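You operate a simulated robot arm through the tools that you are given. There is no shell and no other tool.

You are at the controls of a simulated robot arm. One attempt, no reset.

## Task
Scoop a portion of oats into the red bowl.
Fine: 30 to 55 ml from the white tub, two dips of the orange scoop at least half full; scoop back on the worktop.
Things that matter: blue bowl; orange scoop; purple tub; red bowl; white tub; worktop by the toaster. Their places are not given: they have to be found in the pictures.

It is judged by the outcome, as a careful person would: the job done as asked, and still so three seconds after it is handed in. It fails if anything else is knocked over, pushed out of place, dropped, spilled or broken.

## Robot
A 6-joint arm with a fingered hand, fixed in place. Base frame: the origin is at the foot of the arm, x ahead of it, y to its left, z up; the work surface is at about z = 0.92. Units: m, degrees, N and s.
With the tool pointing down near the work surface it reaches from about 0.42 to 0.92 m from the base axis. Its first joint turns from -166.0 to 166.0 degrees. Payload 5 kg.
Tool frame: the origin (TCP) lies between the finger pads and is the grasp point; the fingertips stand 0.043 m ahead of it; z points along the fingers, y is the line along which they close. The gripper opens to 0.144 m. The gripper's body begins 0.05 m behind the TCP. The gripper is a hand of 5 fingers: y runs from the thumb to the fingers, the wrist lies at [-0.021, -0.133, -0.233] in the tool frame, and closing takes about 1.5 s.
Orientation is that of the tool frame in the base frame, as [roll, pitch, yaw] about the fixed x, y, z axes, in that order (R = Rz(yaw) Ry(pitch) Rx(roll)). With the fingers straight down and the wrist toward the robot, the tool's x, y and z point along [0, 1, 0], [1, 0, 0] and [0, 0, -1] of the base frame.

## Interface
- The arm moves only by the tool jog_arm. Its argument "rows" is a list of rows, each a list of 2 entries, a list of its own where there are three numbers: the shift along the base's x, y, z in m, then the turn, a rotation vector about the base's x, y, z in degrees. In form: [[[dx, dy, dz], [rx, ry, rz]], ...]. A call has 1 to 20 rows; each row is the pose to reach, as a shift and turn from the pose commanded when the call began. "grip" is the finger opening in m, from 0 to 0.144, set as the call begins (left out, the last holds). A row lasts 0.2 s, in which the tool goes at most 0.05 m and 8.6 degrees; a call with a longer step from one row to the next is refused whole, and so is a gripper value outside its range. A pose out of reach is approached as far as the arm can. The call stops where the force on the tool passes 40 N (or 10 N more than at its start, if that is more) or the arm is blocked; 0.2 s more then pass. The fingers move at their own pace (about 0.072 m/s each) and stop on an object; they squeeze with about 28 N. The grip force told is the motor's: it shows also when the fingers shut on nothing. Time passes only in rows, and 0.2 s behind the last, so rows that repeat a pose let the fingers close. It gives the time, the measured TCP pose, the force on the tool (base axes), the opening and the grip force at its end, in the units of the frame above (readings bear some noise), with the torque about the TCP (base axes, N m) and any sound that the robot's microphone picked up.
- Cameras (640 x 400 px; columns grow to the right, rows downward): "scene" is fixed at [0.2202, -0.6499, 1.5407]; the picture's right is [0.83, -0.56, 0.00], its down [-0.41, -0.61, -0.68] and it looks along [0.38, 0.57, -0.73] (base axes); focal length 235 px, centre (320, 200). "wrist" rides on the gripper at [0.086, -0.109, -0.168] in the tool frame; the picture's right is [-0.80, 0.28, -0.53], its down [-0.54, -0.73, 0.42] and it looks along [-0.27, 0.63, 0.73] (tool axes); focal length 275 px, centre (320, 200).
- grab_frame(camera): a new picture of that camera. It takes no simulated time.
- raise_lower(by): slides the trunk up (or, below 0, down) by that many m; the arm rides with it, the base frame stays. It gives what a move gives, with no picture.
- set_fingers(index, middle, ring, little, thumb_bend, thumb_turn): sets how far each is bent, from 0 (flat) to 1 (curled in); at 0.3 the hand is open as for a grip, at 0.7 the pads meet at the TCP. One left out holds its place. A second passes; each finger stops where it meets its share of the squeeze, and holds until it gets a number again. A gripper value or a shape takes the hand back. It gives what a move gives, with no picture; readings hold the bend of each and the force on index, middle, ring, little, thumb and palm. thumb_turn goes from beside the hand (0) to across from the fingers (1), as for a grip.
- preshape(shape): the hand has 5 fingers and takes this shape, open, in about a second: jaw (thumb against the fingers, like two jaws); tri (thumb and two fingers); tip (a fingertip pinch); poke (one finger out to press); point (the index stretched); flat (the hand flat); cup (the hand cupped); fist (a fist). The gripper value then closes the fingers along that shape, each until it touches; the sizes above hold for jaw. It gives what a move gives, with no picture.
- locate(camera, pixels): for up to 12 pixels [column, row] of the newest picture of that camera ("zoom" is the newest enlarged one), the place [x, y, z] in the base frame of the surface seen there, good to about 0.002 m. It takes no simulated time.
- inspect(camera, box): a new picture of the part [left, top, right, bottom] of that camera's present view, enlarged. It takes no simulated time.
- sign_off(): hands the job in; it is judged then, once.

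Open the gripper and draw the arm clear of the work before you hand the job in, unless the task says otherwise.

The tools are called after "Request:" by a JSON object that holds its "fn" and its "kwargs". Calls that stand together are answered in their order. jog_arm: Moves the arm, as the interface text tells. Its arguments: {"type":"object","properties":{"rows":{"type":"array","items":{"type":"array"}},"grip":{"type":"number"}},"required":["rows"]} The other tools are called the same way: raise_lower (by) slides the trunk up or down; preshape (shape) gives the hand a shape; set_fingers (index, middle, ring, little, thumb_bend, thumb_turn) moves the fingers one by one; grab_frame (camera) takes a picture; locate (camera, pixels) gives the place of the surface under pixels of a picture; inspect (camera, box) takes an enlarged picture of a part of a camera's view; sign_off () hands the job in.

At the start:

```text
time: 0.0
position: [0.461, 0.1745, 1.2745]
orientation: [179.9, -0.1, 89.9]
force: [-0.7, -0.5, -0.1]
ft_torque: [0.01, 0.03, 0.0]
grip_width: 0.1433
finger_force: 0.1
shape: jaw
bend: [0.3, 0.3, 0.3, 0.3, 0.3, 0.98]
finger forces: [0.1, 0.0, 0.0, 0.1, 0.0, 0.1]
trunk travel left (down, up): [-0.425, 0.165]
```

scene: 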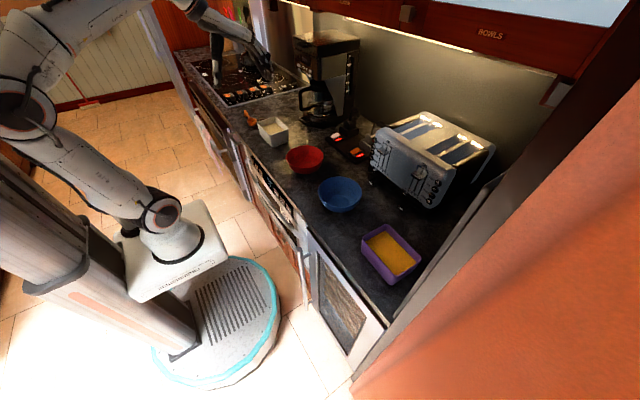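
wrist: 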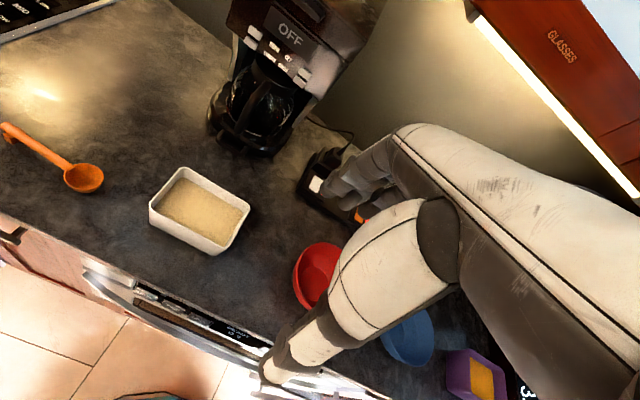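

The wrist picture shows the orange scoop around (85,178) with its handle to (5,128), the white tub at (200,210), and the red bowl at (315,275). I'll enlarge these areas to see details.

Request:
{"fn": "inspect", "kwargs": {"camera": "wrist", "box": [0, 90, 260, 260]}}

Request:
{"fn": "inspect", "kwargs": {"camera": "scene", "box": [220, 80, 440, 290]}}

Request:
{"fn": "locate", "kwargs": {"camera": "wrist", "pixels": [[5, 128], [35, 148], [65, 165], [85, 178], [100, 183], [72, 188], [152, 205], [183, 169], [250, 206], [217, 252], [200, 210], [120, 230]]}}

```text
2.35 times, centred on (130, 175) of wrist
```

zoom: 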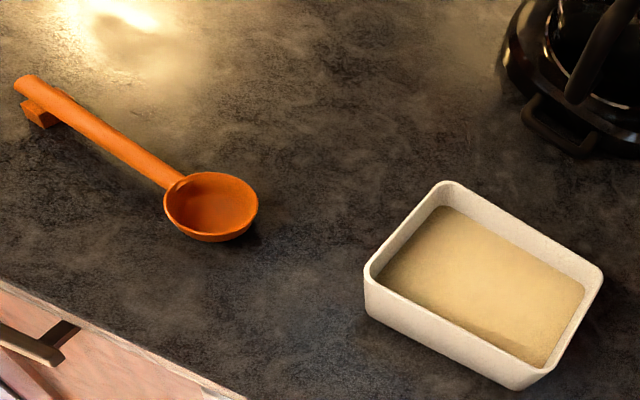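

```text
1.90 times, centred on (330, 185) of scene
```

zoom: 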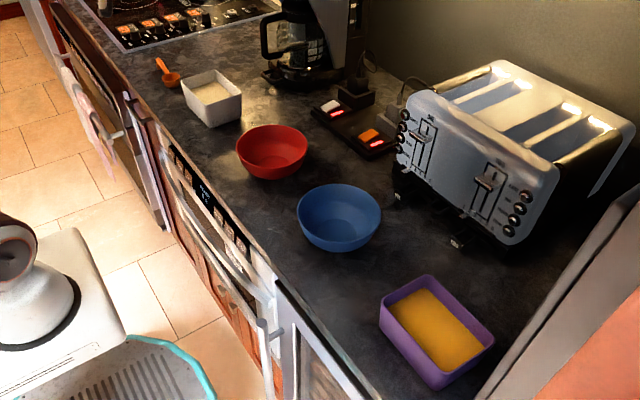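

```text
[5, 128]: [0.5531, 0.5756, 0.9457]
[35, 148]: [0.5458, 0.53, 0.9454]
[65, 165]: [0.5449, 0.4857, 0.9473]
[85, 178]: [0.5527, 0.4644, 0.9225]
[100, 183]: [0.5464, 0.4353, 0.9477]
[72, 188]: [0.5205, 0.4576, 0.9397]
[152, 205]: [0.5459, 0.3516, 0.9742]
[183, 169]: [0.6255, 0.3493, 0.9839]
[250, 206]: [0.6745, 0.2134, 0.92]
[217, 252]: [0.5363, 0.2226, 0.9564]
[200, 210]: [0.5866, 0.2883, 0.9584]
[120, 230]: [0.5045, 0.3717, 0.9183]
```

The scoop lies with its handle roughly along base y at z≈0.945, tub long axis also along y. Next I read the places of the red bowl, blue bowl and the obstacles from the scene picture.

Request:
{"fn": "grab_frame", "kwargs": {"camera": "scene"}}

Request:
{"fn": "locate", "kwargs": {"camera": "scene", "pixels": [[288, 155], [324, 157], [306, 149], [305, 174], [306, 160], [339, 195], [319, 190], [361, 191], [337, 136], [355, 154], [317, 110], [380, 165]]}}

Request:
{"fn": "inspect", "kwargs": {"camera": "scene", "box": [235, 95, 345, 185]}}

```text
taken
```

scene: 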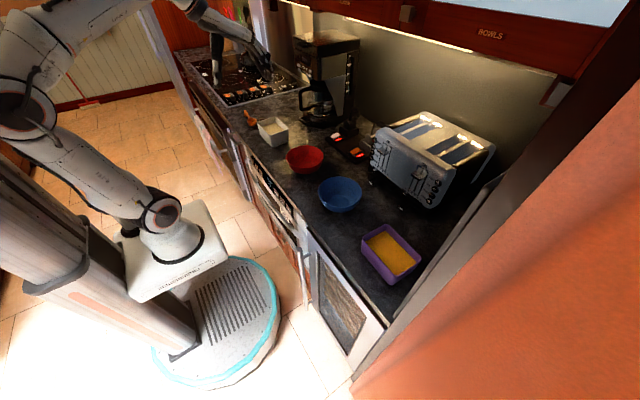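

```text
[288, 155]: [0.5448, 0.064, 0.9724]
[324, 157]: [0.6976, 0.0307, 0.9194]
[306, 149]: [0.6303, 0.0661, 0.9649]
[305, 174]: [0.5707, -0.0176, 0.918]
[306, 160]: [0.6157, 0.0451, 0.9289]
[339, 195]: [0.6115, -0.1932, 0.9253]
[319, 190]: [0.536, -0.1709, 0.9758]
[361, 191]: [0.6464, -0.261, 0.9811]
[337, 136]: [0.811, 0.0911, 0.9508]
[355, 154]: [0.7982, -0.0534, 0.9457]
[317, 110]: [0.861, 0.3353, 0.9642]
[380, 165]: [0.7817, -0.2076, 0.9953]
```

```text
4.44 times, centred on (290, 140) of scene
```

zoom: 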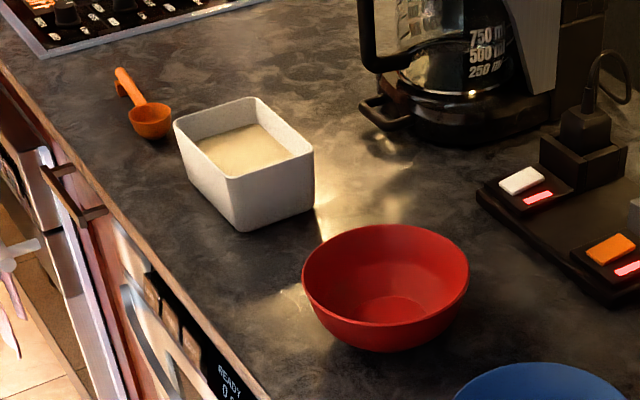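

Request:
{"fn": "locate", "kwargs": {"camera": "zoom", "pixels": [[303, 275], [468, 275], [385, 227], [372, 350], [390, 310], [120, 72], [134, 97], [130, 119], [170, 119], [150, 115], [253, 100], [235, 180]]}}

Request:
{"fn": "inspect", "kwargs": {"camera": "wrist", "box": [0, 110, 128, 200]}}

```text
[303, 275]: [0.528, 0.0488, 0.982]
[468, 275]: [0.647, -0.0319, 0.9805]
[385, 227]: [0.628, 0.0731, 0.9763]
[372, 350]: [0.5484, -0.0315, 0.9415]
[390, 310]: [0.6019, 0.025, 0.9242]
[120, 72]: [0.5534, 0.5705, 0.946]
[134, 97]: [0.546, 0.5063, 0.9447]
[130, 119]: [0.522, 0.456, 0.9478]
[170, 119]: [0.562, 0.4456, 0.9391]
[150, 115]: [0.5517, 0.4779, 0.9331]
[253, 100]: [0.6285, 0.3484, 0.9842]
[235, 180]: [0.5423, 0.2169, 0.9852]
```

```text
4.44 times, centred on (64, 155) of wrist
```

zoom: 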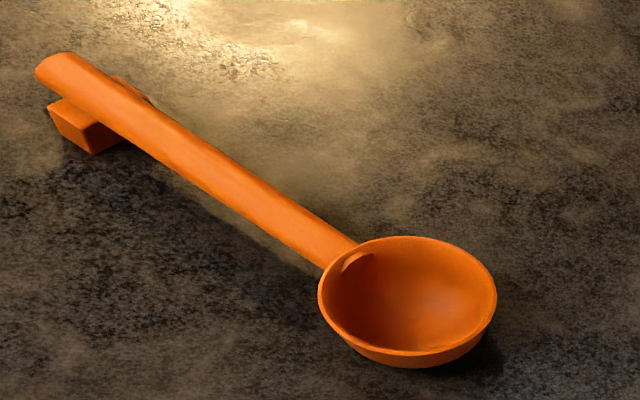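

I'll measure the scoop's shape from this zoomed wrist picture: handle end (50,68), handle/bowl junction (335,255), bowl rim edges and bowl bottom (415,305).

Request:
{"fn": "locate", "kwargs": {"camera": "zoom", "pixels": [[60, 68], [130, 113], [200, 160], [270, 205], [325, 245], [322, 285], [400, 240], [494, 290], [400, 352], [415, 300], [75, 130], [120, 90]]}}

Request:
{"fn": "locate", "kwargs": {"camera": "wrist", "pixels": [[170, 190], [200, 188], [230, 212], [210, 230], [180, 213], [165, 208], [205, 243], [245, 210], [190, 178], [218, 247], [300, 270], [340, 255]]}}

```text
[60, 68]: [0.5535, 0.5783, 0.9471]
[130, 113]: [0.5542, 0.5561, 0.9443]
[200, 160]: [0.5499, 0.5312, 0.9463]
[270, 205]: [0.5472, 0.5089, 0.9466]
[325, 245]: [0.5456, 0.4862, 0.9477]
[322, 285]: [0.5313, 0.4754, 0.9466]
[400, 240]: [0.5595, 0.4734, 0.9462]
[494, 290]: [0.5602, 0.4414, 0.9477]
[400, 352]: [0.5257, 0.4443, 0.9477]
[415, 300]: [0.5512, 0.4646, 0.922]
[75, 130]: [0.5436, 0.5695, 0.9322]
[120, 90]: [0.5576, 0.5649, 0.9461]
```

```text
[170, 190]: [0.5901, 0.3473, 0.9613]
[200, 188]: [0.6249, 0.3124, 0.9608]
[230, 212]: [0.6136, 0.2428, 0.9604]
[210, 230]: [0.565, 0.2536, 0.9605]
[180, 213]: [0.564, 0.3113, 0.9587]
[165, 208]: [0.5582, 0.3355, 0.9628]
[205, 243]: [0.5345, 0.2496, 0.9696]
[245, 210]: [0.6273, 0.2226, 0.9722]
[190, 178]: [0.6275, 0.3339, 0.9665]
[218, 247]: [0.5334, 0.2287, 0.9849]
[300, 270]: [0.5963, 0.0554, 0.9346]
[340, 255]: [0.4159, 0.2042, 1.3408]
```

The scoop bowl is a near-hemisphere of about 23 mm radius (≈25 ml) centred near (0.543, 0.458), with the handle running from (0.5455, 0.486) to (0.5535, 0.578), 5° off base y. I move the open hand to a hover above the handle, turned −5° about z.

Request:
{"fn": "jog_arm", "kwargs": {"rows": [[[0.011, 0.04, 0], [0, 0, 0]], [[0.022, 0.085, 0], [0, 0, -1]], [[0.033, 0.13, 0], [0, 0, -2]], [[0.044, 0.175, -0.01], [0, 0, -3]], [[0.055, 0.22, -0.03], [0, 0, -4]], [[0.066, 0.26, -0.06], [0, 0, -5]], [[0.077, 0.3, -0.09], [0, 0, -5]], [[0.084, 0.335, -0.12], [0, 0, -5]], [[0.088, 0.35, -0.15], [0, 0, -5]], [[0.088, 0.35, -0.19], [0, 0, -5]], [[0.088, 0.35, -0.2], [0, 0, -5]]]}}

Request:
{"fn": "grab_frame", "kwargs": {"camera": "wrist"}}

Request:
{"fn": "inspect", "kwargs": {"camera": "scene", "box": [180, 60, 340, 180]}}

```text
refused: row 5 steps farther than a row can; nothing moved
```

```text
taken
```

wrist: 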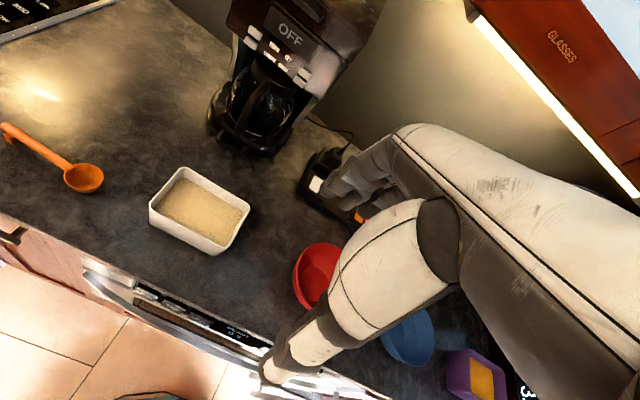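

```text
3.33 times, centred on (260, 120) of scene
```

zoom: 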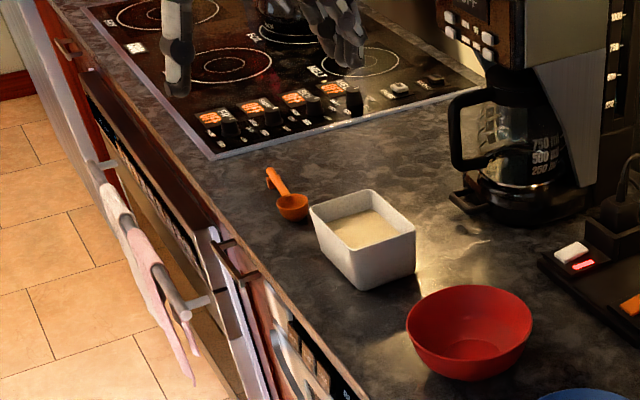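

The call was refused because a step was over 0.05 m; I repeat the move with shorter steps.

Request:
{"fn": "jog_arm", "kwargs": {"rows": [[[0.01, 0.035, 0], [0, 0, 0]], [[0.02, 0.075, 0], [0, 0, -1]], [[0.03, 0.115, 0], [0, 0, -2]], [[0.04, 0.155, -0.01], [0, 0, -3]], [[0.05, 0.19, -0.03], [0, 0, -4]], [[0.06, 0.225, -0.05], [0, 0, -5]], [[0.068, 0.26, -0.07], [0, 0, -5]], [[0.075, 0.295, -0.09], [0, 0, -5]], [[0.08, 0.325, -0.12], [0, 0, -5]], [[0.085, 0.345, -0.15], [0, 0, -5]], [[0.088, 0.35, -0.18], [0, 0, -5]], [[0.088, 0.35, -0.2], [0, 0, -5]]]}}

Request:
{"fn": "grab_frame", "kwargs": {"camera": "wrist"}}

Request:
{"fn": "inspect", "kwargs": {"camera": "scene", "box": [180, 60, 340, 180]}}

```text
time: 2.6
position: [0.5505, 0.5235, 1.0754]
orientation: [179.9, 0.0, 85.0]
force: [-0.1, 0.4, -0.3]
ft_torque: [0.0, 0.03, 0.0]
grip_width: 0.1437
finger_force: 0.2
shape: jaw
bend: [0.3, 0.3, 0.3, 0.3, 0.3, 0.98]
finger forces: [0.0, 0.0, 0.0, 0.0, 0.1, 0.0]
trunk travel left (down, up): [-0.425, 0.165]
```

```text
taken
```

wrist: 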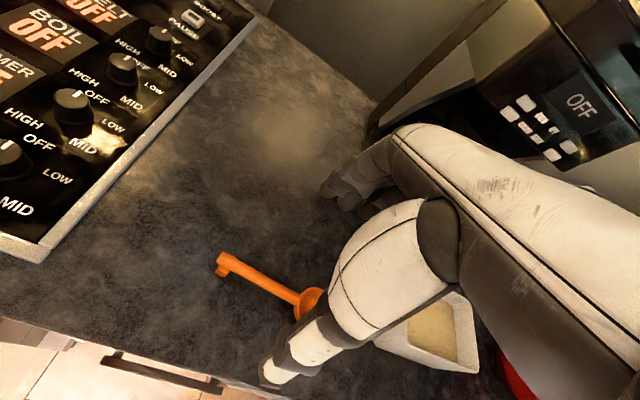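

```text
3.33 times, centred on (260, 120) of scene
```

zoom: 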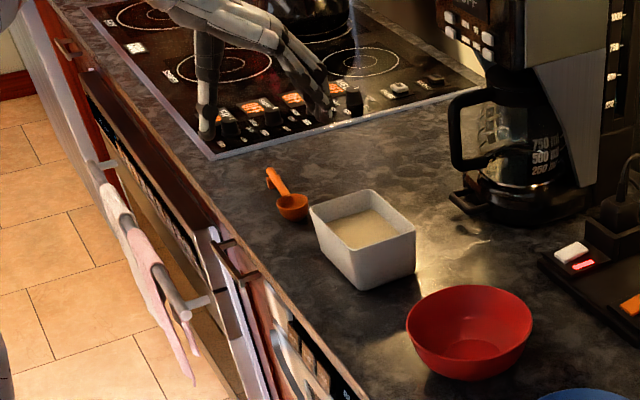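

The hand hovers above the handle: thumb at zoom (205,130), fingertips around (330,118). I measure where the finger and thumb tips are relative to the handle.

Request:
{"fn": "locate", "kwargs": {"camera": "zoom", "pixels": [[205, 130], [206, 105], [212, 60], [332, 115], [318, 118], [308, 95], [322, 88], [295, 75], [270, 50]]}}

Request:
{"fn": "locate", "kwargs": {"camera": "wrist", "pixels": [[270, 370], [285, 375], [310, 340], [330, 190], [345, 195], [370, 195], [225, 260], [262, 282], [300, 300]]}}

Request:
{"fn": "inspect", "kwargs": {"camera": "scene", "box": [210, 60, 290, 120]}}

```text
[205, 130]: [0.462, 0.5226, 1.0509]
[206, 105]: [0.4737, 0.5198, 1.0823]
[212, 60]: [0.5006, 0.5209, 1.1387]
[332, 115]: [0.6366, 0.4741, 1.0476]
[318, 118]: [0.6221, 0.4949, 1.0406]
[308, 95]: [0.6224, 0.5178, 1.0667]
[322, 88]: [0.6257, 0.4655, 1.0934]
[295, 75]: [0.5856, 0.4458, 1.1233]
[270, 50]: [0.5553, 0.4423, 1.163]
```

```text
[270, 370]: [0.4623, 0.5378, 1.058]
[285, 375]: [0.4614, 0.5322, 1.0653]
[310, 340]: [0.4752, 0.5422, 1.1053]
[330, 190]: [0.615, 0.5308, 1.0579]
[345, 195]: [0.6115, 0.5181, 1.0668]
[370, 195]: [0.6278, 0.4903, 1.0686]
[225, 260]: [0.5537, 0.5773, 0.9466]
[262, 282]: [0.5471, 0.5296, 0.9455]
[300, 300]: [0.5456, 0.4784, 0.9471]
```

```text
6.67 times, centred on (250, 90) of scene
```

zoom: 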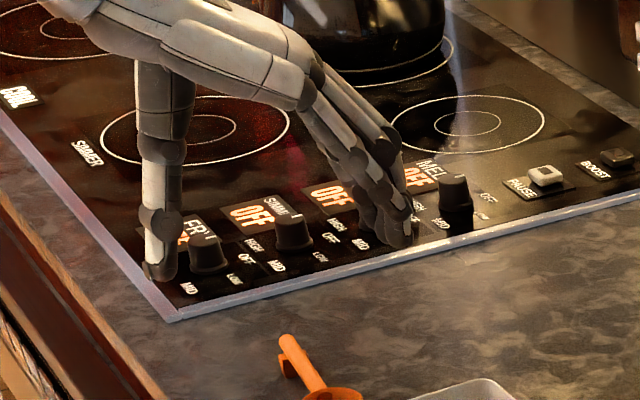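

Fingers span y≈0.46–0.54, which would put the little finger onto the scoop's bowl, so a thumb-and-two-finger grip suits better. I take the "tri" shape in the air and look at it.

Request:
{"fn": "preshape", "kwargs": {"shape": "tri"}}

Request:
{"fn": "inspect", "kwargs": {"camera": "scene", "box": [210, 60, 290, 120]}}

Request:
{"fn": "grab_frame", "kwargs": {"camera": "wrist"}}

```text
time: 3.5
position: [0.5482, 0.5237, 1.0749]
orientation: [179.9, -0.1, 85.0]
force: [0.1, 0.5, 0.1]
ft_torque: [-0.01, 0.05, -0.01]
grip_width: 0.1438
finger_force: 0.0
shape: tri
bend: [0.3, 0.3, 0.99, 0.99, 0.3, 0.98]
finger forces: [0.0, 0.0, 0.0, 0.1, 0.0, 0.0]
trunk travel left (down, up): [-0.425, 0.165]
```

```text
6.67 times, centred on (250, 90) of scene
```

zoom: 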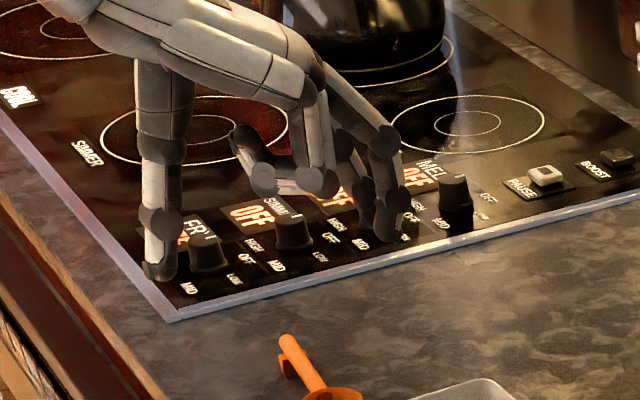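

```text
taken
```

wrist: 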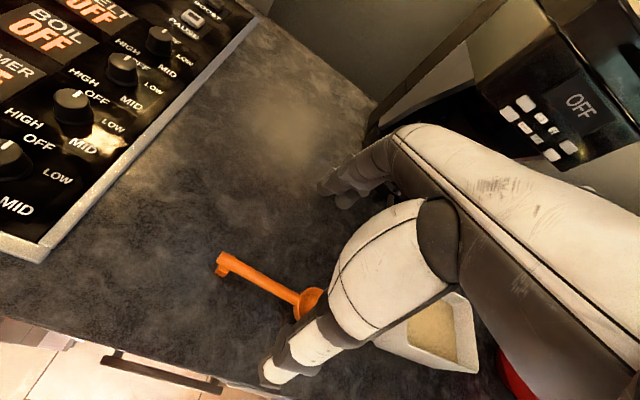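

Ring and little are curled. I measure the lowest points of the curled fingers and then close in the air to see where the pads meet.

Request:
{"fn": "locate", "kwargs": {"camera": "zoom", "pixels": [[265, 180], [315, 182], [285, 185], [370, 225], [395, 200], [385, 140], [245, 145], [160, 272], [358, 215], [312, 100]]}}

Request:
{"fn": "jog_arm", "kwargs": {"rows": [[[0, 0, 0], [0, 0, 0]], [[0, 0, 0], [0, 0, 0]], [[0, 0, 0], [0, 0, 0]], [[0, 0, 0], [0, 0, 0]], [[0, 0, 0], [0, 0, 0]], [[0, 0, 0], [0, 0, 0]], [[0, 0, 0], [0, 0, 0]], [[0, 0, 0], [0, 0, 0]]], "grip": 0.012}}

Request:
{"fn": "inspect", "kwargs": {"camera": "scene", "box": [210, 60, 290, 120]}}

Request:
{"fn": "grab_frame", "kwargs": {"camera": "wrist"}}

```text
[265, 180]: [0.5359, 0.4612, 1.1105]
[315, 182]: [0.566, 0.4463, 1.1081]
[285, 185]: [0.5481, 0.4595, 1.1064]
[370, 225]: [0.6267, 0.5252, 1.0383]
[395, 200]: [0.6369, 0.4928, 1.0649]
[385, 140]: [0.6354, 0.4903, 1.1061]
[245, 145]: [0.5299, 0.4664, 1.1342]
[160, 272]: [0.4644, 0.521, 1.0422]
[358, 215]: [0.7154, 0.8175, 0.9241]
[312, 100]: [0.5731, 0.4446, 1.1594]
```

```text
time: 5.3
position: [0.5488, 0.5237, 1.0759]
orientation: [179.8, -0.2, 85.0]
force: [0.5, 0.5, 0.9]
ft_torque: [0.01, 0.0, -0.02]
grip_width: 0.0121
finger_force: 0.0
shape: tri
bend: [0.72, 0.65, 0.99, 0.99, 0.73, 1.0]
finger forces: [0.0, 0.1, 0.0, 0.0, 0.0, 0.1]
trunk travel left (down, up): [-0.425, 0.165]
```

```text
6.67 times, centred on (250, 90) of scene
```

zoom: 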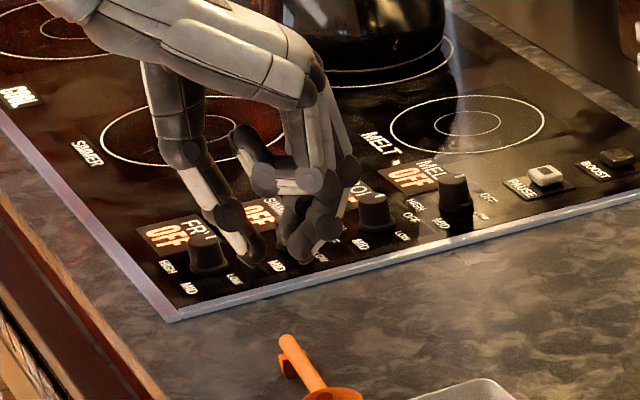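

```text
taken
```

wrist: 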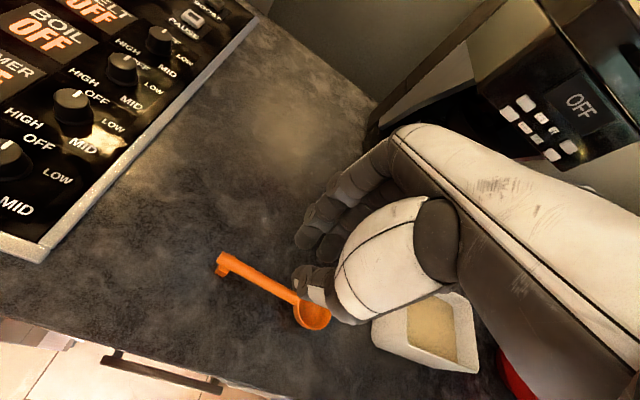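

Pads have closed to 12 mm in the air; I measure the closed tips' heights relative to the TCP (z 1.076).

Request:
{"fn": "locate", "kwargs": {"camera": "zoom", "pixels": [[252, 262], [258, 245], [235, 215], [295, 258], [305, 255], [330, 225], [280, 230], [262, 255], [325, 205], [345, 170], [265, 180], [312, 182]]}}

Request:
{"fn": "locate", "kwargs": {"camera": "wrist", "pixels": [[300, 280], [318, 298], [300, 245], [310, 230], [330, 215], [320, 280], [325, 255]]}}

Request:
{"fn": "inspect", "kwargs": {"camera": "wrist", "box": [180, 170, 420, 350]}}

```text
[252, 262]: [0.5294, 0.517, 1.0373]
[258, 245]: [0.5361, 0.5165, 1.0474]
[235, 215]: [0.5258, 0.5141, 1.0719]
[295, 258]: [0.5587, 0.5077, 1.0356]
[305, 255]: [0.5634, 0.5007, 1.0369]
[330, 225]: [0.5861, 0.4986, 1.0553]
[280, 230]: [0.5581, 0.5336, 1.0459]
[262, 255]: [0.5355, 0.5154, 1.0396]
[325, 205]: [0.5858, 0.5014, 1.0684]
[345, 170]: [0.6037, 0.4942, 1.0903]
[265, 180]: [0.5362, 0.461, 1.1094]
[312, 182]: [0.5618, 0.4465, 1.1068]
```

```text
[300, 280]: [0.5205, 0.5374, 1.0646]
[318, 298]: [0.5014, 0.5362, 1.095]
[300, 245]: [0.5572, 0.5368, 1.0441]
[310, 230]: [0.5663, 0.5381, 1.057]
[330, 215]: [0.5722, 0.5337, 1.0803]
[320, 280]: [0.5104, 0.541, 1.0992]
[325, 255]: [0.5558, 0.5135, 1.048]
```

```text
2.22 times, centred on (300, 260) of wrist
```

zoom: 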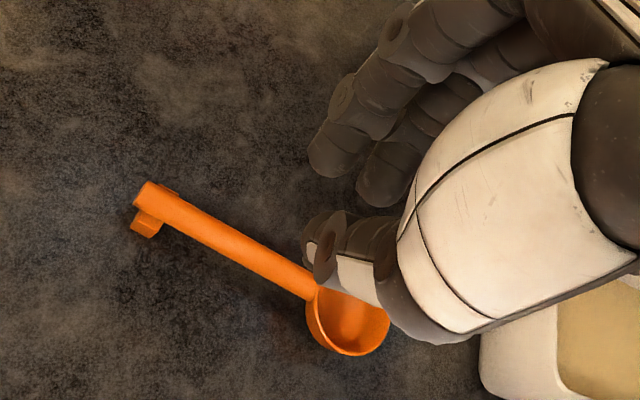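

Closed tips sit about 0.041 m below the TCP and pinch at the distal pads. I zoom onto the scoop to see the foot at the end of the handle and find a grip place clear of it.

Request:
{"fn": "inspect", "kwargs": {"camera": "wrist", "box": [205, 240, 345, 340]}}

Request:
{"fn": "locate", "kwargs": {"camera": "zoom", "pixels": [[55, 60], [45, 100], [50, 125], [85, 130], [100, 105], [100, 75], [150, 100], [250, 150], [350, 200], [420, 230], [460, 380], [520, 350]]}}

```text
4.00 times, centred on (275, 290) of wrist
```

zoom: 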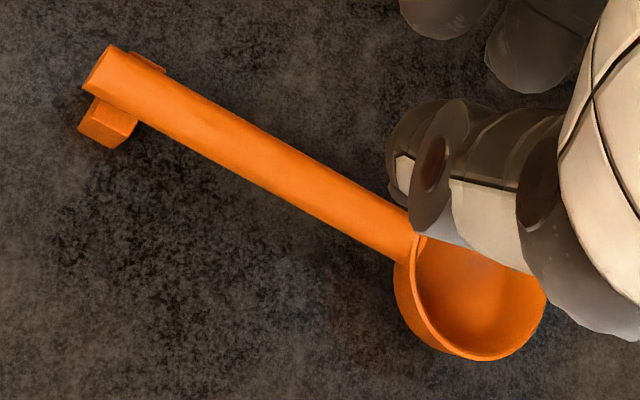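

```text
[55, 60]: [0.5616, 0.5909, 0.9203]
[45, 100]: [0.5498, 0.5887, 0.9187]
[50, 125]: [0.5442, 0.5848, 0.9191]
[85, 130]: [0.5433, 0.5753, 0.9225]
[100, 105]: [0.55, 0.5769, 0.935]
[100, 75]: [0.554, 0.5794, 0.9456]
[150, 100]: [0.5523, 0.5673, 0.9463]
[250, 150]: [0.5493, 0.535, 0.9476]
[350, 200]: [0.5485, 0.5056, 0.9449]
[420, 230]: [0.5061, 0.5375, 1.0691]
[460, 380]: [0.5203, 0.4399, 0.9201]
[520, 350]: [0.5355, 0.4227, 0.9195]
```

The foot covers y≈0.563–0.577 and the free handle runs y≈0.486–0.560. I open to 50 mm, shift +16 mm in y, and descend to just above the handle for a check.

Request:
{"fn": "jog_arm", "kwargs": {"rows": [[[0, 0.016, 0], [0, 0, 0]], [[0, 0.016, 0], [0, 0, 0]], [[0, 0.016, 0], [0, 0, 0]], [[0, 0.016, -0.03], [0, 0, 0]], [[0, 0.016, -0.06], [0, 0, 0]], [[0, 0.016, -0.07], [0, 0, 0]], [[0, 0.016, -0.075], [0, 0, 0]]], "grip": 0.05}}

Request:
{"fn": "inspect", "kwargs": {"camera": "wrist", "box": [205, 190, 405, 340]}}

Request:
{"fn": "inspect", "kwargs": {"camera": "scene", "box": [215, 80, 295, 140]}}

```text
time: 6.9
position: [0.547, 0.5409, 0.9993]
orientation: [180.0, -0.2, 85.0]
force: [0.1, -0.5, 0.6]
ft_torque: [-0.01, 0.0, 0.0]
grip_width: 0.0497
finger_force: 0.1
shape: tri
bend: [0.74, 0.52, 0.99, 0.99, 0.73, 1.0]
finger forces: [0.0, 0.0, 0.1, 0.1, 0.0, 0.0]
trunk travel left (down, up): [-0.425, 0.165]
```

```text
2.67 times, centred on (305, 265) of wrist
```

zoom: 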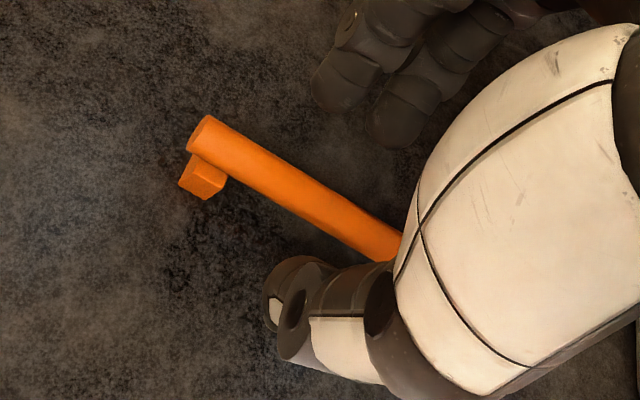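

```text
6.67 times, centred on (255, 110) of scene
```

zoom: 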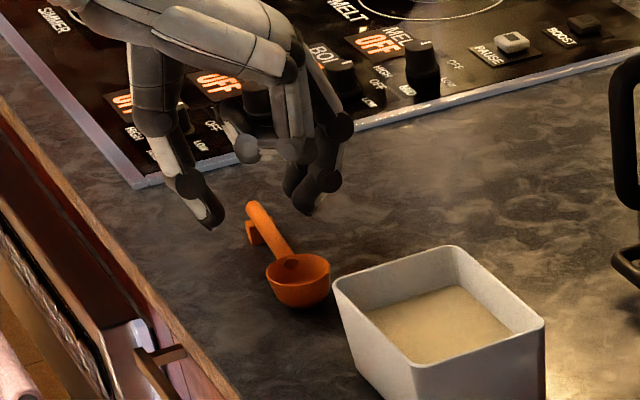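

The handle appears between thumb (zoom scene (208,222)) and fingers (zoom (310,210)); I measure the tips against the handle before going down.

Request:
{"fn": "locate", "kwargs": {"camera": "zoom", "pixels": [[208, 225], [215, 210], [190, 185], [302, 210], [310, 208], [288, 190], [325, 180], [246, 145], [250, 205], [265, 230], [285, 255], [300, 265]]}}

Request:
{"fn": "locate", "kwargs": {"camera": "wrist", "pixels": [[308, 292], [313, 310], [325, 220], [350, 240], [340, 210], [275, 245], [300, 258], [330, 275]]}}

```text
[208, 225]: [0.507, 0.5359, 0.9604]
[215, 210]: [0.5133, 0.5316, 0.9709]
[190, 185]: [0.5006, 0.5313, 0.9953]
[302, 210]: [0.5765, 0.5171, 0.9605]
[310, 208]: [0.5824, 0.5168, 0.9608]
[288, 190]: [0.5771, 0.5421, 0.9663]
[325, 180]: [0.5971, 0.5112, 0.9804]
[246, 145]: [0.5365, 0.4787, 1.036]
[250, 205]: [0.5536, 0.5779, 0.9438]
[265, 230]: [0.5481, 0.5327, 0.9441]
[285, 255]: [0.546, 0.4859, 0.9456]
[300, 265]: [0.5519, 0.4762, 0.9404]
```

```text
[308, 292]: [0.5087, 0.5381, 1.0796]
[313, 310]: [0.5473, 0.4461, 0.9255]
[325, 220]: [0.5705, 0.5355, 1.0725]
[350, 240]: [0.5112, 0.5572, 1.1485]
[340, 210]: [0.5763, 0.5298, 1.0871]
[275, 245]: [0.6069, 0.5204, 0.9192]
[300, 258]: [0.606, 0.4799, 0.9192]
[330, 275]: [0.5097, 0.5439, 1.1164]
```

Tips are 0.040 m below the TCP and straddle the handle with the mid-gap ~3 mm short in x. I shift +3 mm in x, descend 35 mm and then close on the handle.

Request:
{"fn": "jog_arm", "kwargs": {"rows": [[[0.003, 0, -0.01], [0, 0, 0]], [[0.003, 0, -0.02], [0, 0, 0]], [[0.003, 0, -0.028], [0, 0, 0]], [[0.003, 0, -0.033], [0, 0, 0]], [[0.003, 0, -0.035], [0, 0, 0]], [[0.003, 0, -0.035], [0, 0, 0]]]}}

Request:
{"fn": "inspect", "kwargs": {"camera": "scene", "box": [215, 80, 295, 140]}}

```text
time: 8.3
position: [0.5517, 0.5397, 0.9661]
orientation: [180.0, -0.1, 85.1]
force: [-0.2, -0.4, -0.4]
ft_torque: [0.02, -0.01, 0.04]
grip_width: 0.0495
finger_force: 0.1
shape: tri
bend: [0.74, 0.52, 0.99, 0.99, 0.73, 1.0]
finger forces: [0.0, 0.1, 0.0, 0.1, 0.0, 0.0]
trunk travel left (down, up): [-0.425, 0.165]
```

```text
6.67 times, centred on (255, 110) of scene
```

zoom: 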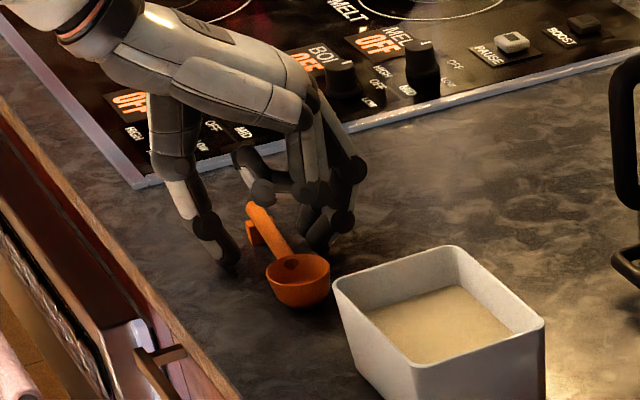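

The hand straddles the handle without any contact force. I close the fingers now (target width well below the handle's 13 mm) and hold to let them squeeze.

Request:
{"fn": "jog_arm", "kwargs": {"rows": [[[0, 0, 0], [0, 0, 0]], [[0, 0, 0], [0, 0, 0]], [[0, 0, 0], [0, 0, 0]], [[0, 0, 0], [0, 0, 0]], [[0, 0, 0], [0, 0, 0]], [[0, 0, 0], [0, 0, 0]], [[0, 0, 0], [0, 0, 0]], [[0, 0, 0], [0, 0, 0]]], "grip": 0.0}}

Request:
{"fn": "inspect", "kwargs": {"camera": "scene", "box": [215, 80, 295, 140]}}

Request:
{"fn": "grab_frame", "kwargs": {"camera": "wrist"}}

```text
time: 10.1
position: [0.5518, 0.54, 0.9644]
orientation: [179.8, -0.1, 85.0]
force: [0.5, -0.4, 0.3]
ft_torque: [0.0, 0.0, -0.01]
grip_width: 0.0096
finger_force: 27.7
shape: tri
bend: [0.72, 0.67, 1.0, 1.0, 0.73, 1.0]
finger forces: [11.2, 11.3, 0.0, 0.0, 24.5, 0.0]
trunk travel left (down, up): [-0.425, 0.165]
```

```text
6.67 times, centred on (255, 110) of scene
```

zoom: 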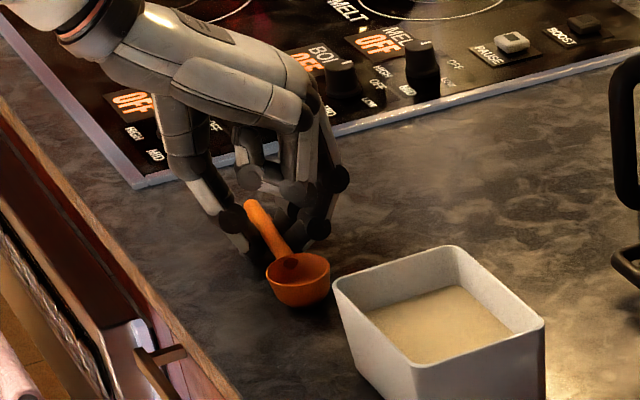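

```text
taken
```

wrist: 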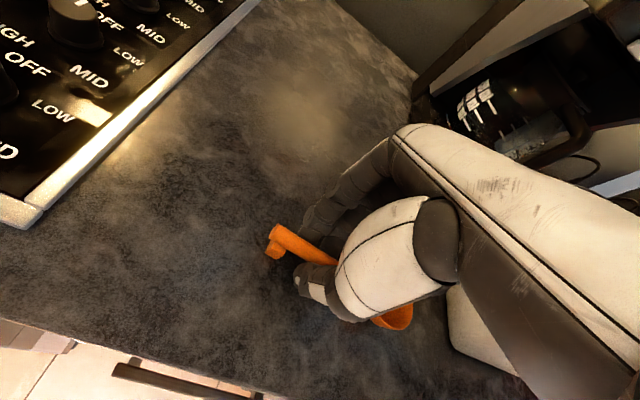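

The index and middle press 11 N each against the thumb's 24 N, so the handle is held. I lift 0.12 m straight up and check that the scoop follows level.

Request:
{"fn": "jog_arm", "kwargs": {"rows": [[[0, 0, 0.01], [0, 0, 0]], [[0, 0, 0.025], [0, 0, 0]], [[0, 0, 0.045], [0, 0, 0]], [[0, 0, 0.07], [0, 0, 0]], [[0, 0, 0.095], [0, 0, 0]], [[0, 0, 0.115], [0, 0, 0]], [[0, 0, 0.12], [0, 0, 0]], [[0, 0, 0.12], [0, 0, 0]]]}}

Request:
{"fn": "inspect", "kwargs": {"camera": "scene", "box": [215, 60, 315, 135]}}

Request:
{"fn": "grab_frame", "kwargs": {"camera": "wrist"}}

```text
time: 11.9
position: [0.5526, 0.5382, 1.087]
orientation: [179.9, -0.1, 84.9]
force: [0.1, -0.1, -0.2]
ft_torque: [-0.01, 0.01, -0.01]
grip_width: 0.0095
finger_force: 27.7
shape: tri
bend: [0.72, 0.67, 1.0, 1.0, 0.73, 1.0]
finger forces: [11.1, 11.3, 0.0, 0.0, 24.6, 0.0]
trunk travel left (down, up): [-0.425, 0.165]
```

```text
5.33 times, centred on (265, 98) of scene
```

zoom: 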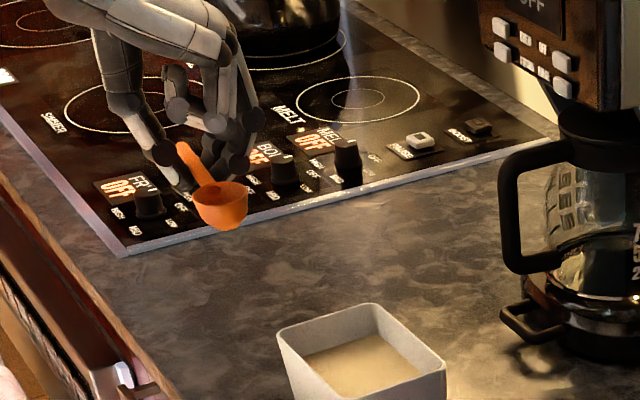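

```text
taken
```

wrist: 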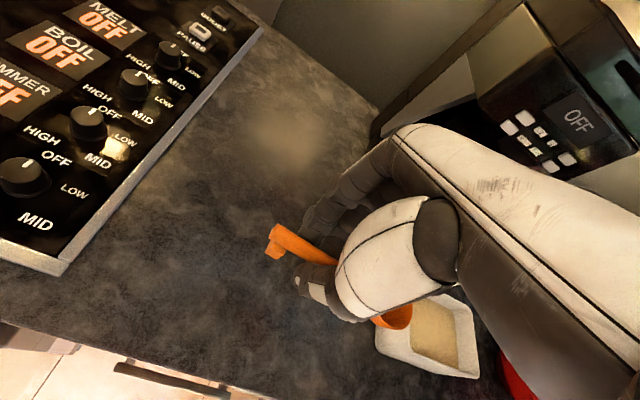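

Request:
{"fn": "locate", "kwargs": {"camera": "zoom", "pixels": [[183, 150], [192, 165], [205, 182], [196, 195], [247, 190], [222, 208], [218, 230], [235, 183], [206, 205]]}}

Request:
{"fn": "locate", "kwargs": {"camera": "wrist", "pixels": [[282, 235], [300, 245], [325, 260], [268, 255], [400, 310]]}}

Request:
{"fn": "inspect", "kwargs": {"camera": "scene", "box": [235, 78, 275, 108]}}

```text
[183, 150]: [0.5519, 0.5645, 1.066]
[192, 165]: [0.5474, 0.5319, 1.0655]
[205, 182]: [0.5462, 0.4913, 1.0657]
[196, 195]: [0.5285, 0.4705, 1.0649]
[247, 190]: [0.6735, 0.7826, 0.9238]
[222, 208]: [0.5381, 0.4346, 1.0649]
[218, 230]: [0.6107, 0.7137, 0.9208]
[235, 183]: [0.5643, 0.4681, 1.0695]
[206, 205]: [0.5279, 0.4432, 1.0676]
```

```text
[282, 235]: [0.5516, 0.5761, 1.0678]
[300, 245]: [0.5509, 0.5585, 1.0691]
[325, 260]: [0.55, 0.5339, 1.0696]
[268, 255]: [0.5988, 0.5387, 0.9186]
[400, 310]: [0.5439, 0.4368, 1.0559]
```

```text
13.33 times, centred on (255, 93) of scene
```

zoom: 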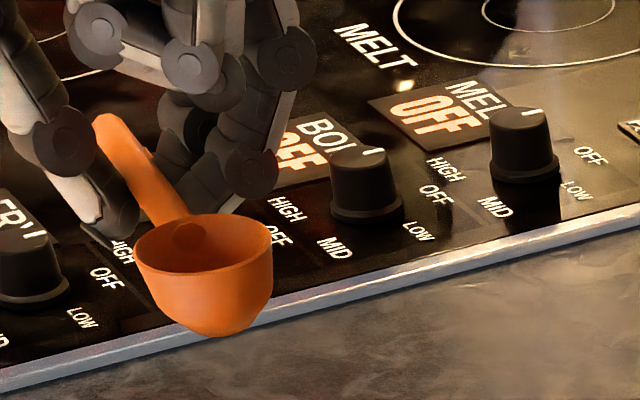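

The scoop came up level, its rim at z≈1.066 and bowl centre at about (0.545, 0.456), i.e. 85 mm ahead of and 18.5 mm below the TCP. Now I measure the white tub's rim and grain surface precisely.

Request:
{"fn": "inspect", "kwargs": {"camera": "scene", "box": [250, 108, 298, 153]}}

```text
8.89 times, centred on (274, 130) of scene
```

zoom: 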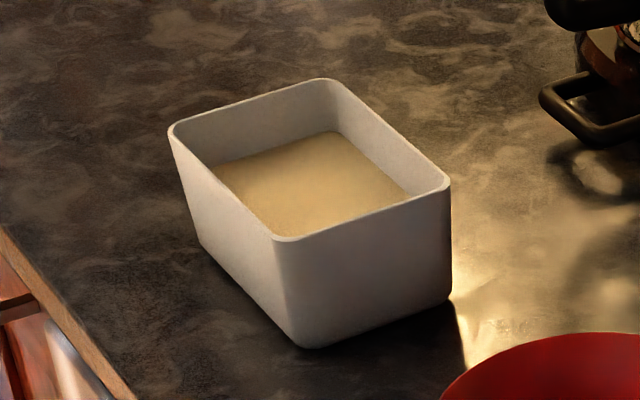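

Request:
{"fn": "locate", "kwargs": {"camera": "zoom", "pixels": [[172, 128], [240, 102], [322, 81], [388, 132], [446, 184], [365, 214], [285, 239], [225, 183], [320, 175], [230, 165], [330, 137], [395, 193]]}}

Request:
{"fn": "locate", "kwargs": {"camera": "zoom", "pixels": [[276, 200], [350, 160], [260, 190], [300, 345], [448, 300], [200, 248]]}}

```text
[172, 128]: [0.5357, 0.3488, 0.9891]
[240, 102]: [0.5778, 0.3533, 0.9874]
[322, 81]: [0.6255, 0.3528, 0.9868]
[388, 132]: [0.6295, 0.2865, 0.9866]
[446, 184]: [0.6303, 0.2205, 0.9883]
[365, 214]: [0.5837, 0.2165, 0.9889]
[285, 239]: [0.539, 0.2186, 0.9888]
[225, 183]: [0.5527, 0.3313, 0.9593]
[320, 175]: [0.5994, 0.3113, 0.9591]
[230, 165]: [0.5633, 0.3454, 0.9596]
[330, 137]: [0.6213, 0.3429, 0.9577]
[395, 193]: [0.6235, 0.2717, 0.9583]
```

```text
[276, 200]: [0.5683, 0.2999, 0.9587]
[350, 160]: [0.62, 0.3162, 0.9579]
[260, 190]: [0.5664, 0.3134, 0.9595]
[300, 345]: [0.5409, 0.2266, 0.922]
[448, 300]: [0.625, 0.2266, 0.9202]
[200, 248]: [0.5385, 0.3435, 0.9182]
```

Tub rim: x 0.536–0.630, y 0.217–0.353, z 0.988; grain surface z≈0.959. I carry the scoop level to above the tub, squaring the handle with base y (+4.5° about z), with the bowl about 0.1 m above the rim.

Request:
{"fn": "jog_arm", "kwargs": {"rows": [[[0.002, -0.01, 0.01], [0, 0, 0.5]], [[0.005, -0.03, 0.025], [0, 0, 1.5]], [[0.01, -0.055, 0.035], [0, 0, 2.5]], [[0.015, -0.08, 0.04], [0, 0, 3.5]], [[0.02, -0.105, 0.045], [0, 0, 4.5]], [[0.024, -0.125, 0.045], [0, 0, 4.5]], [[0.027, -0.14, 0.045], [0, 0, 4.5]], [[0.027, -0.1455, 0.045], [0, 0, 4.5]], [[0.027, -0.1455, 0.045], [0, 0, 4.5]]]}}

Request:
{"fn": "inspect", "kwargs": {"camera": "scene", "box": [220, 60, 340, 150]}}

```text
time: 13.9
position: [0.5801, 0.3935, 1.1298]
orientation: [180.0, -0.2, 89.5]
force: [-0.7, 0.1, -0.2]
ft_torque: [0.01, 0.0, 0.0]
grip_width: 0.0093
finger_force: 28.1
shape: tri
bend: [0.72, 0.67, 1.0, 1.0, 0.73, 1.0]
finger forces: [10.8, 11.4, 0.0, 0.0, 24.4, 0.1]
trunk travel left (down, up): [-0.425, 0.165]
```

```text
4.44 times, centred on (280, 105) of scene
```

zoom: 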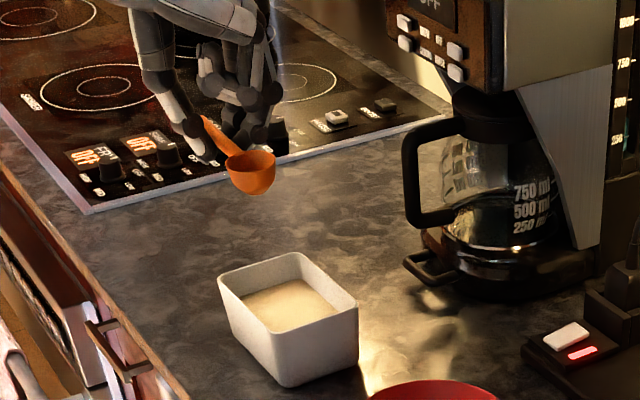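

Request:
{"fn": "locate", "kwargs": {"camera": "zoom", "pixels": [[228, 163], [274, 158], [252, 172], [237, 170], [266, 168], [215, 132], [230, 150], [248, 152]]}}

```text
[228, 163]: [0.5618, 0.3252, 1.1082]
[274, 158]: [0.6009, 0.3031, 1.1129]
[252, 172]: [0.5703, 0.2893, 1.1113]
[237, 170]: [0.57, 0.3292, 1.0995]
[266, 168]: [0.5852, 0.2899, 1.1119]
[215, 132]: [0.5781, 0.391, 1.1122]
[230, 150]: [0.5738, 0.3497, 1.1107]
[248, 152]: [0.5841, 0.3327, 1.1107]
```

The bowl centre is at (0.579, 0.310, 1.111), as computed. I now pitch the empty scoop bowl-down by 60° about base x, high above the tub, to check the arm can do it.

Request:
{"fn": "jog_arm", "kwargs": {"rows": [[[0, -0.0034, 0.0087], [8, 0, 0]], [[0, -0.0084, 0.0157], [16, 0, 0]], [[0, -0.0149, 0.022], [24, 0, 0]], [[0, -0.0227, 0.0262], [32, 0, 0]], [[0, -0.0318, 0.0293], [40, 0, 0]], [[0, -0.0419, 0.031], [48, 0, 0]], [[0, -0.05, 0.0301], [54, 0, 0]], [[0, -0.0585, 0.0334], [60, 0, 0]], [[0, -0.0585, 0.0334], [60, 0, 0]], [[0, -0.0585, 0.0334], [60, 0, 0]]]}}

Request:
{"fn": "inspect", "kwargs": {"camera": "scene", "box": [200, 50, 360, 170]}}

Request:
{"fn": "grab_frame", "kwargs": {"camera": "wrist"}}

```text
time: 16.1
position: [0.5791, 0.3347, 1.1624]
orientation: [-179.3, -60.1, 89.0]
force: [1.1, 0.5, 0.0]
ft_torque: [-0.02, 0.03, 0.0]
grip_width: 0.0093
finger_force: 28.5
shape: tri
bend: [0.72, 0.67, 1.0, 1.0, 0.73, 1.0]
finger forces: [11.2, 11.5, 0.0, 0.1, 24.4, 0.0]
trunk travel left (down, up): [-0.425, 0.165]
```

```text
3.33 times, centred on (280, 110) of scene
```

zoom: 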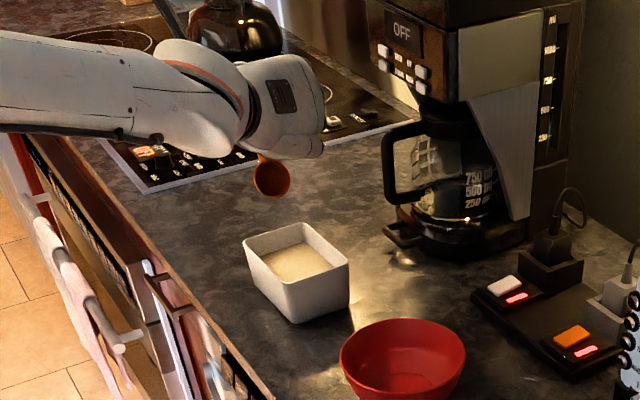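

```text
taken
```

wrist: 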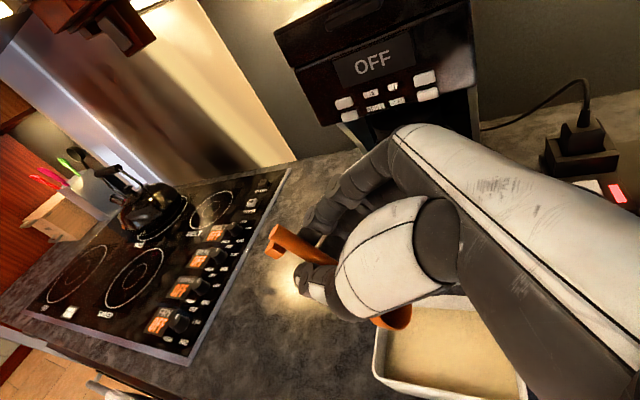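

The 60° pitch is reachable. I check the tilted cup's position (zoom around (272,178)) and the hand's lowest parts before dipping.

Request:
{"fn": "inspect", "kwargs": {"camera": "scene", "box": [245, 80, 309, 128]}}

Request:
{"fn": "locate", "kwargs": {"camera": "zoom", "pixels": [[150, 150], [195, 150], [170, 105], [180, 185], [150, 180], [200, 180], [250, 110], [280, 100], [120, 80], [100, 60], [300, 120]]}}

```text
8.33 times, centred on (277, 104) of scene
```

zoom: 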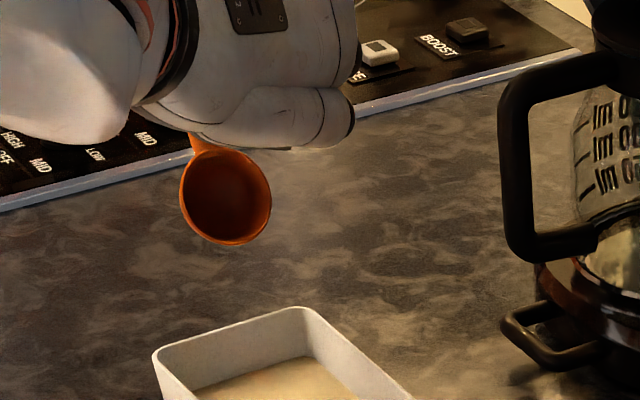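

```text
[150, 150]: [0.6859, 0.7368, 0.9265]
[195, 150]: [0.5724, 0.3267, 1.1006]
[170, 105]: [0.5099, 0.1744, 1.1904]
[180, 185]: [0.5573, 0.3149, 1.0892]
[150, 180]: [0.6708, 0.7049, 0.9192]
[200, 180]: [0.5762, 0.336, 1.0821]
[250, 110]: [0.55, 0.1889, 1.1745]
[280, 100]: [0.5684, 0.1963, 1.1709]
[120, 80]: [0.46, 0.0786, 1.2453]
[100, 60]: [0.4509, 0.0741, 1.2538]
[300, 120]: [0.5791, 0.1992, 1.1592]
```

Cup position agrees with the model. I check how low the hand's underside reaches in this pose (zoom lower edge points).

Request:
{"fn": "locate", "kwargs": {"camera": "zoom", "pixels": [[300, 143], [270, 140], [240, 138], [335, 128], [210, 128], [185, 120], [150, 100], [225, 240], [265, 200], [225, 200], [345, 60], [80, 135]]}}

```text
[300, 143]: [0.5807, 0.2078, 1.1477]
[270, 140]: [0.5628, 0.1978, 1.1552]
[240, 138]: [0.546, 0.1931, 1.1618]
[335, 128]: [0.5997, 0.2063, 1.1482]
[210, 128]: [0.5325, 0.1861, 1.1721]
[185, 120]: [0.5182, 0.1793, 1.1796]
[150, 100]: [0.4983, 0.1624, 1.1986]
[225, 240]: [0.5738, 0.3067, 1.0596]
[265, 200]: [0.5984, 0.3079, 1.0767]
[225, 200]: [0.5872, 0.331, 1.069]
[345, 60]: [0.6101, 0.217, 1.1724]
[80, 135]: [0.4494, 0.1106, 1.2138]
```

The hand's underside stays about 15 mm below TCP height and clears the tub rim at dipping depth. I lower the tilted scoop straight down by 0.125 m into the grain near the tub's +y half, slowing as it enters.

Request:
{"fn": "jog_arm", "kwargs": {"rows": [[[0, 0, -0.025], [0, 0, 0]], [[0, 0, -0.055], [0, 0, 0]], [[0, 0, -0.08], [0, 0, 0]], [[0, 0, -0.095], [0, 0, 0]], [[0, 0, -0.103], [0, 0, 0]], [[0, 0, -0.109], [0, 0, 0]], [[0, 0, -0.115], [0, 0, 0]], [[0, 0, -0.12], [0, 0, 0]], [[0, 0, -0.125], [0, 0, 0]], [[0, 0, -0.125], [0, 0, 0]]]}}

Request:
{"fn": "inspect", "kwargs": {"camera": "scene", "box": [230, 85, 318, 151]}}

Request:
{"fn": "grab_frame", "kwargs": {"camera": "wrist"}}

```text
time: 18.3
position: [0.5797, 0.3364, 1.0375]
orientation: [-179.3, -60.2, 89.1]
force: [0.1, -0.6, -0.7]
ft_torque: [-0.01, 0.02, -0.02]
grip_width: 0.0093
finger_force: 27.2
shape: tri
bend: [0.72, 0.67, 1.0, 1.0, 0.73, 1.0]
finger forces: [11.2, 11.6, 0.1, 0.0, 24.4, 0.1]
trunk travel left (down, up): [-0.425, 0.165]
```

```text
6.06 times, centred on (274, 118) of scene
```

zoom: 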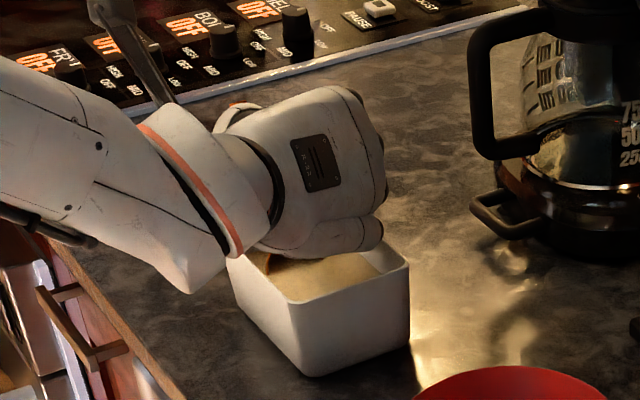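

```text
taken
```

wrist: 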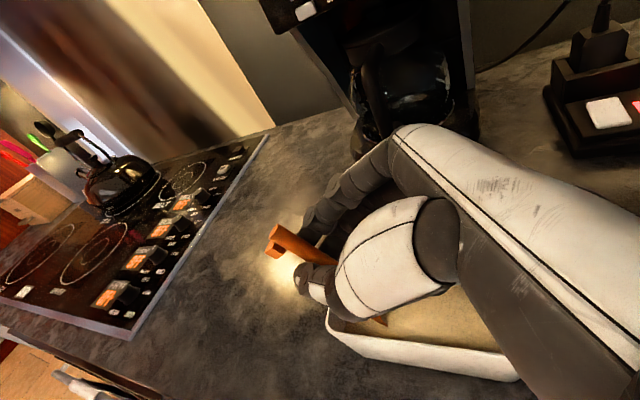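

The cup is submerged with no resistance. Now I sweep it toward −y through the grain while levelling and lifting, keeping fingers clear of the +y wall, ending level above the tub.

Request:
{"fn": "jog_arm", "kwargs": {"rows": [[[0, -0.006, -0.001], [0, 0, 0]], [[0, -0.0091, -0.003], [-2, 0, 0]], [[0, -0.0123, -0.0051], [-4, 0, 0]], [[0, -0.0141, -0.0069], [-7, 0, 0]], [[0, -0.015, -0.0079], [-10, 0, 0]], [[0, -0.0151, -0.0071], [-13, 0, 0]], [[0, -0.0119, -0.0064], [-17, 0, 0]], [[0, -0.0081, -0.004], [-21, 0, 0]], [[0, -0.0045, -0.001], [-25, 0, 0]], [[0, -0.0001, 0.0026], [-30, 0, 0]], [[0, 0.0047, 0.0048], [-35, 0, 0]], [[0, 0.009, 0.0086], [-40, 0, 0]], [[0, 0.0135, 0.0126], [-46, 0, 0]], [[0, 0.0176, 0.0148], [-53, 0, 0]], [[0, 0.0205, 0.0166], [-60, 0, 0]], [[0, 0.0205, 0.0266], [-60, 0, 0]], [[0, 0.0205, 0.0366], [-60, 0, 0]], [[0, 0.0205, 0.0366], [-60, 0, 0]]]}}

Request:
{"fn": "inspect", "kwargs": {"camera": "scene", "box": [230, 85, 318, 151]}}

Request:
{"fn": "grab_frame", "kwargs": {"camera": "wrist"}}

```text
time: 22.1
position: [0.5801, 0.3577, 1.0754]
orientation: [179.9, -0.2, 89.6]
force: [0.4, -0.2, -1.0]
ft_torque: [0.03, 0.0, 0.0]
grip_width: 0.0094
finger_force: 28.5
shape: tri
bend: [0.72, 0.67, 1.0, 1.0, 0.73, 1.0]
finger forces: [11.2, 11.8, 0.0, 0.0, 24.3, 0.0]
trunk travel left (down, up): [-0.425, 0.165]
```

```text
6.06 times, centred on (274, 118) of scene
```

zoom: 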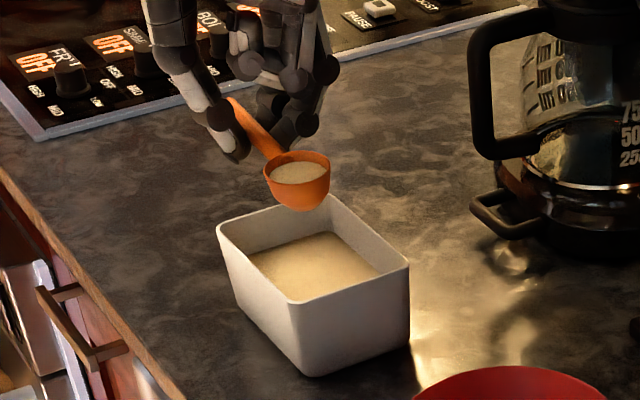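

```text
taken
```

wrist: 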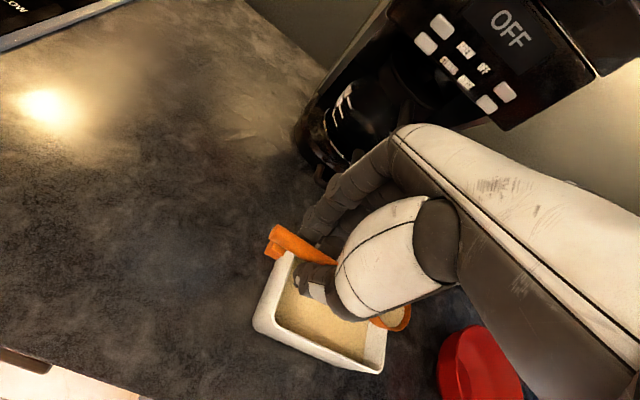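

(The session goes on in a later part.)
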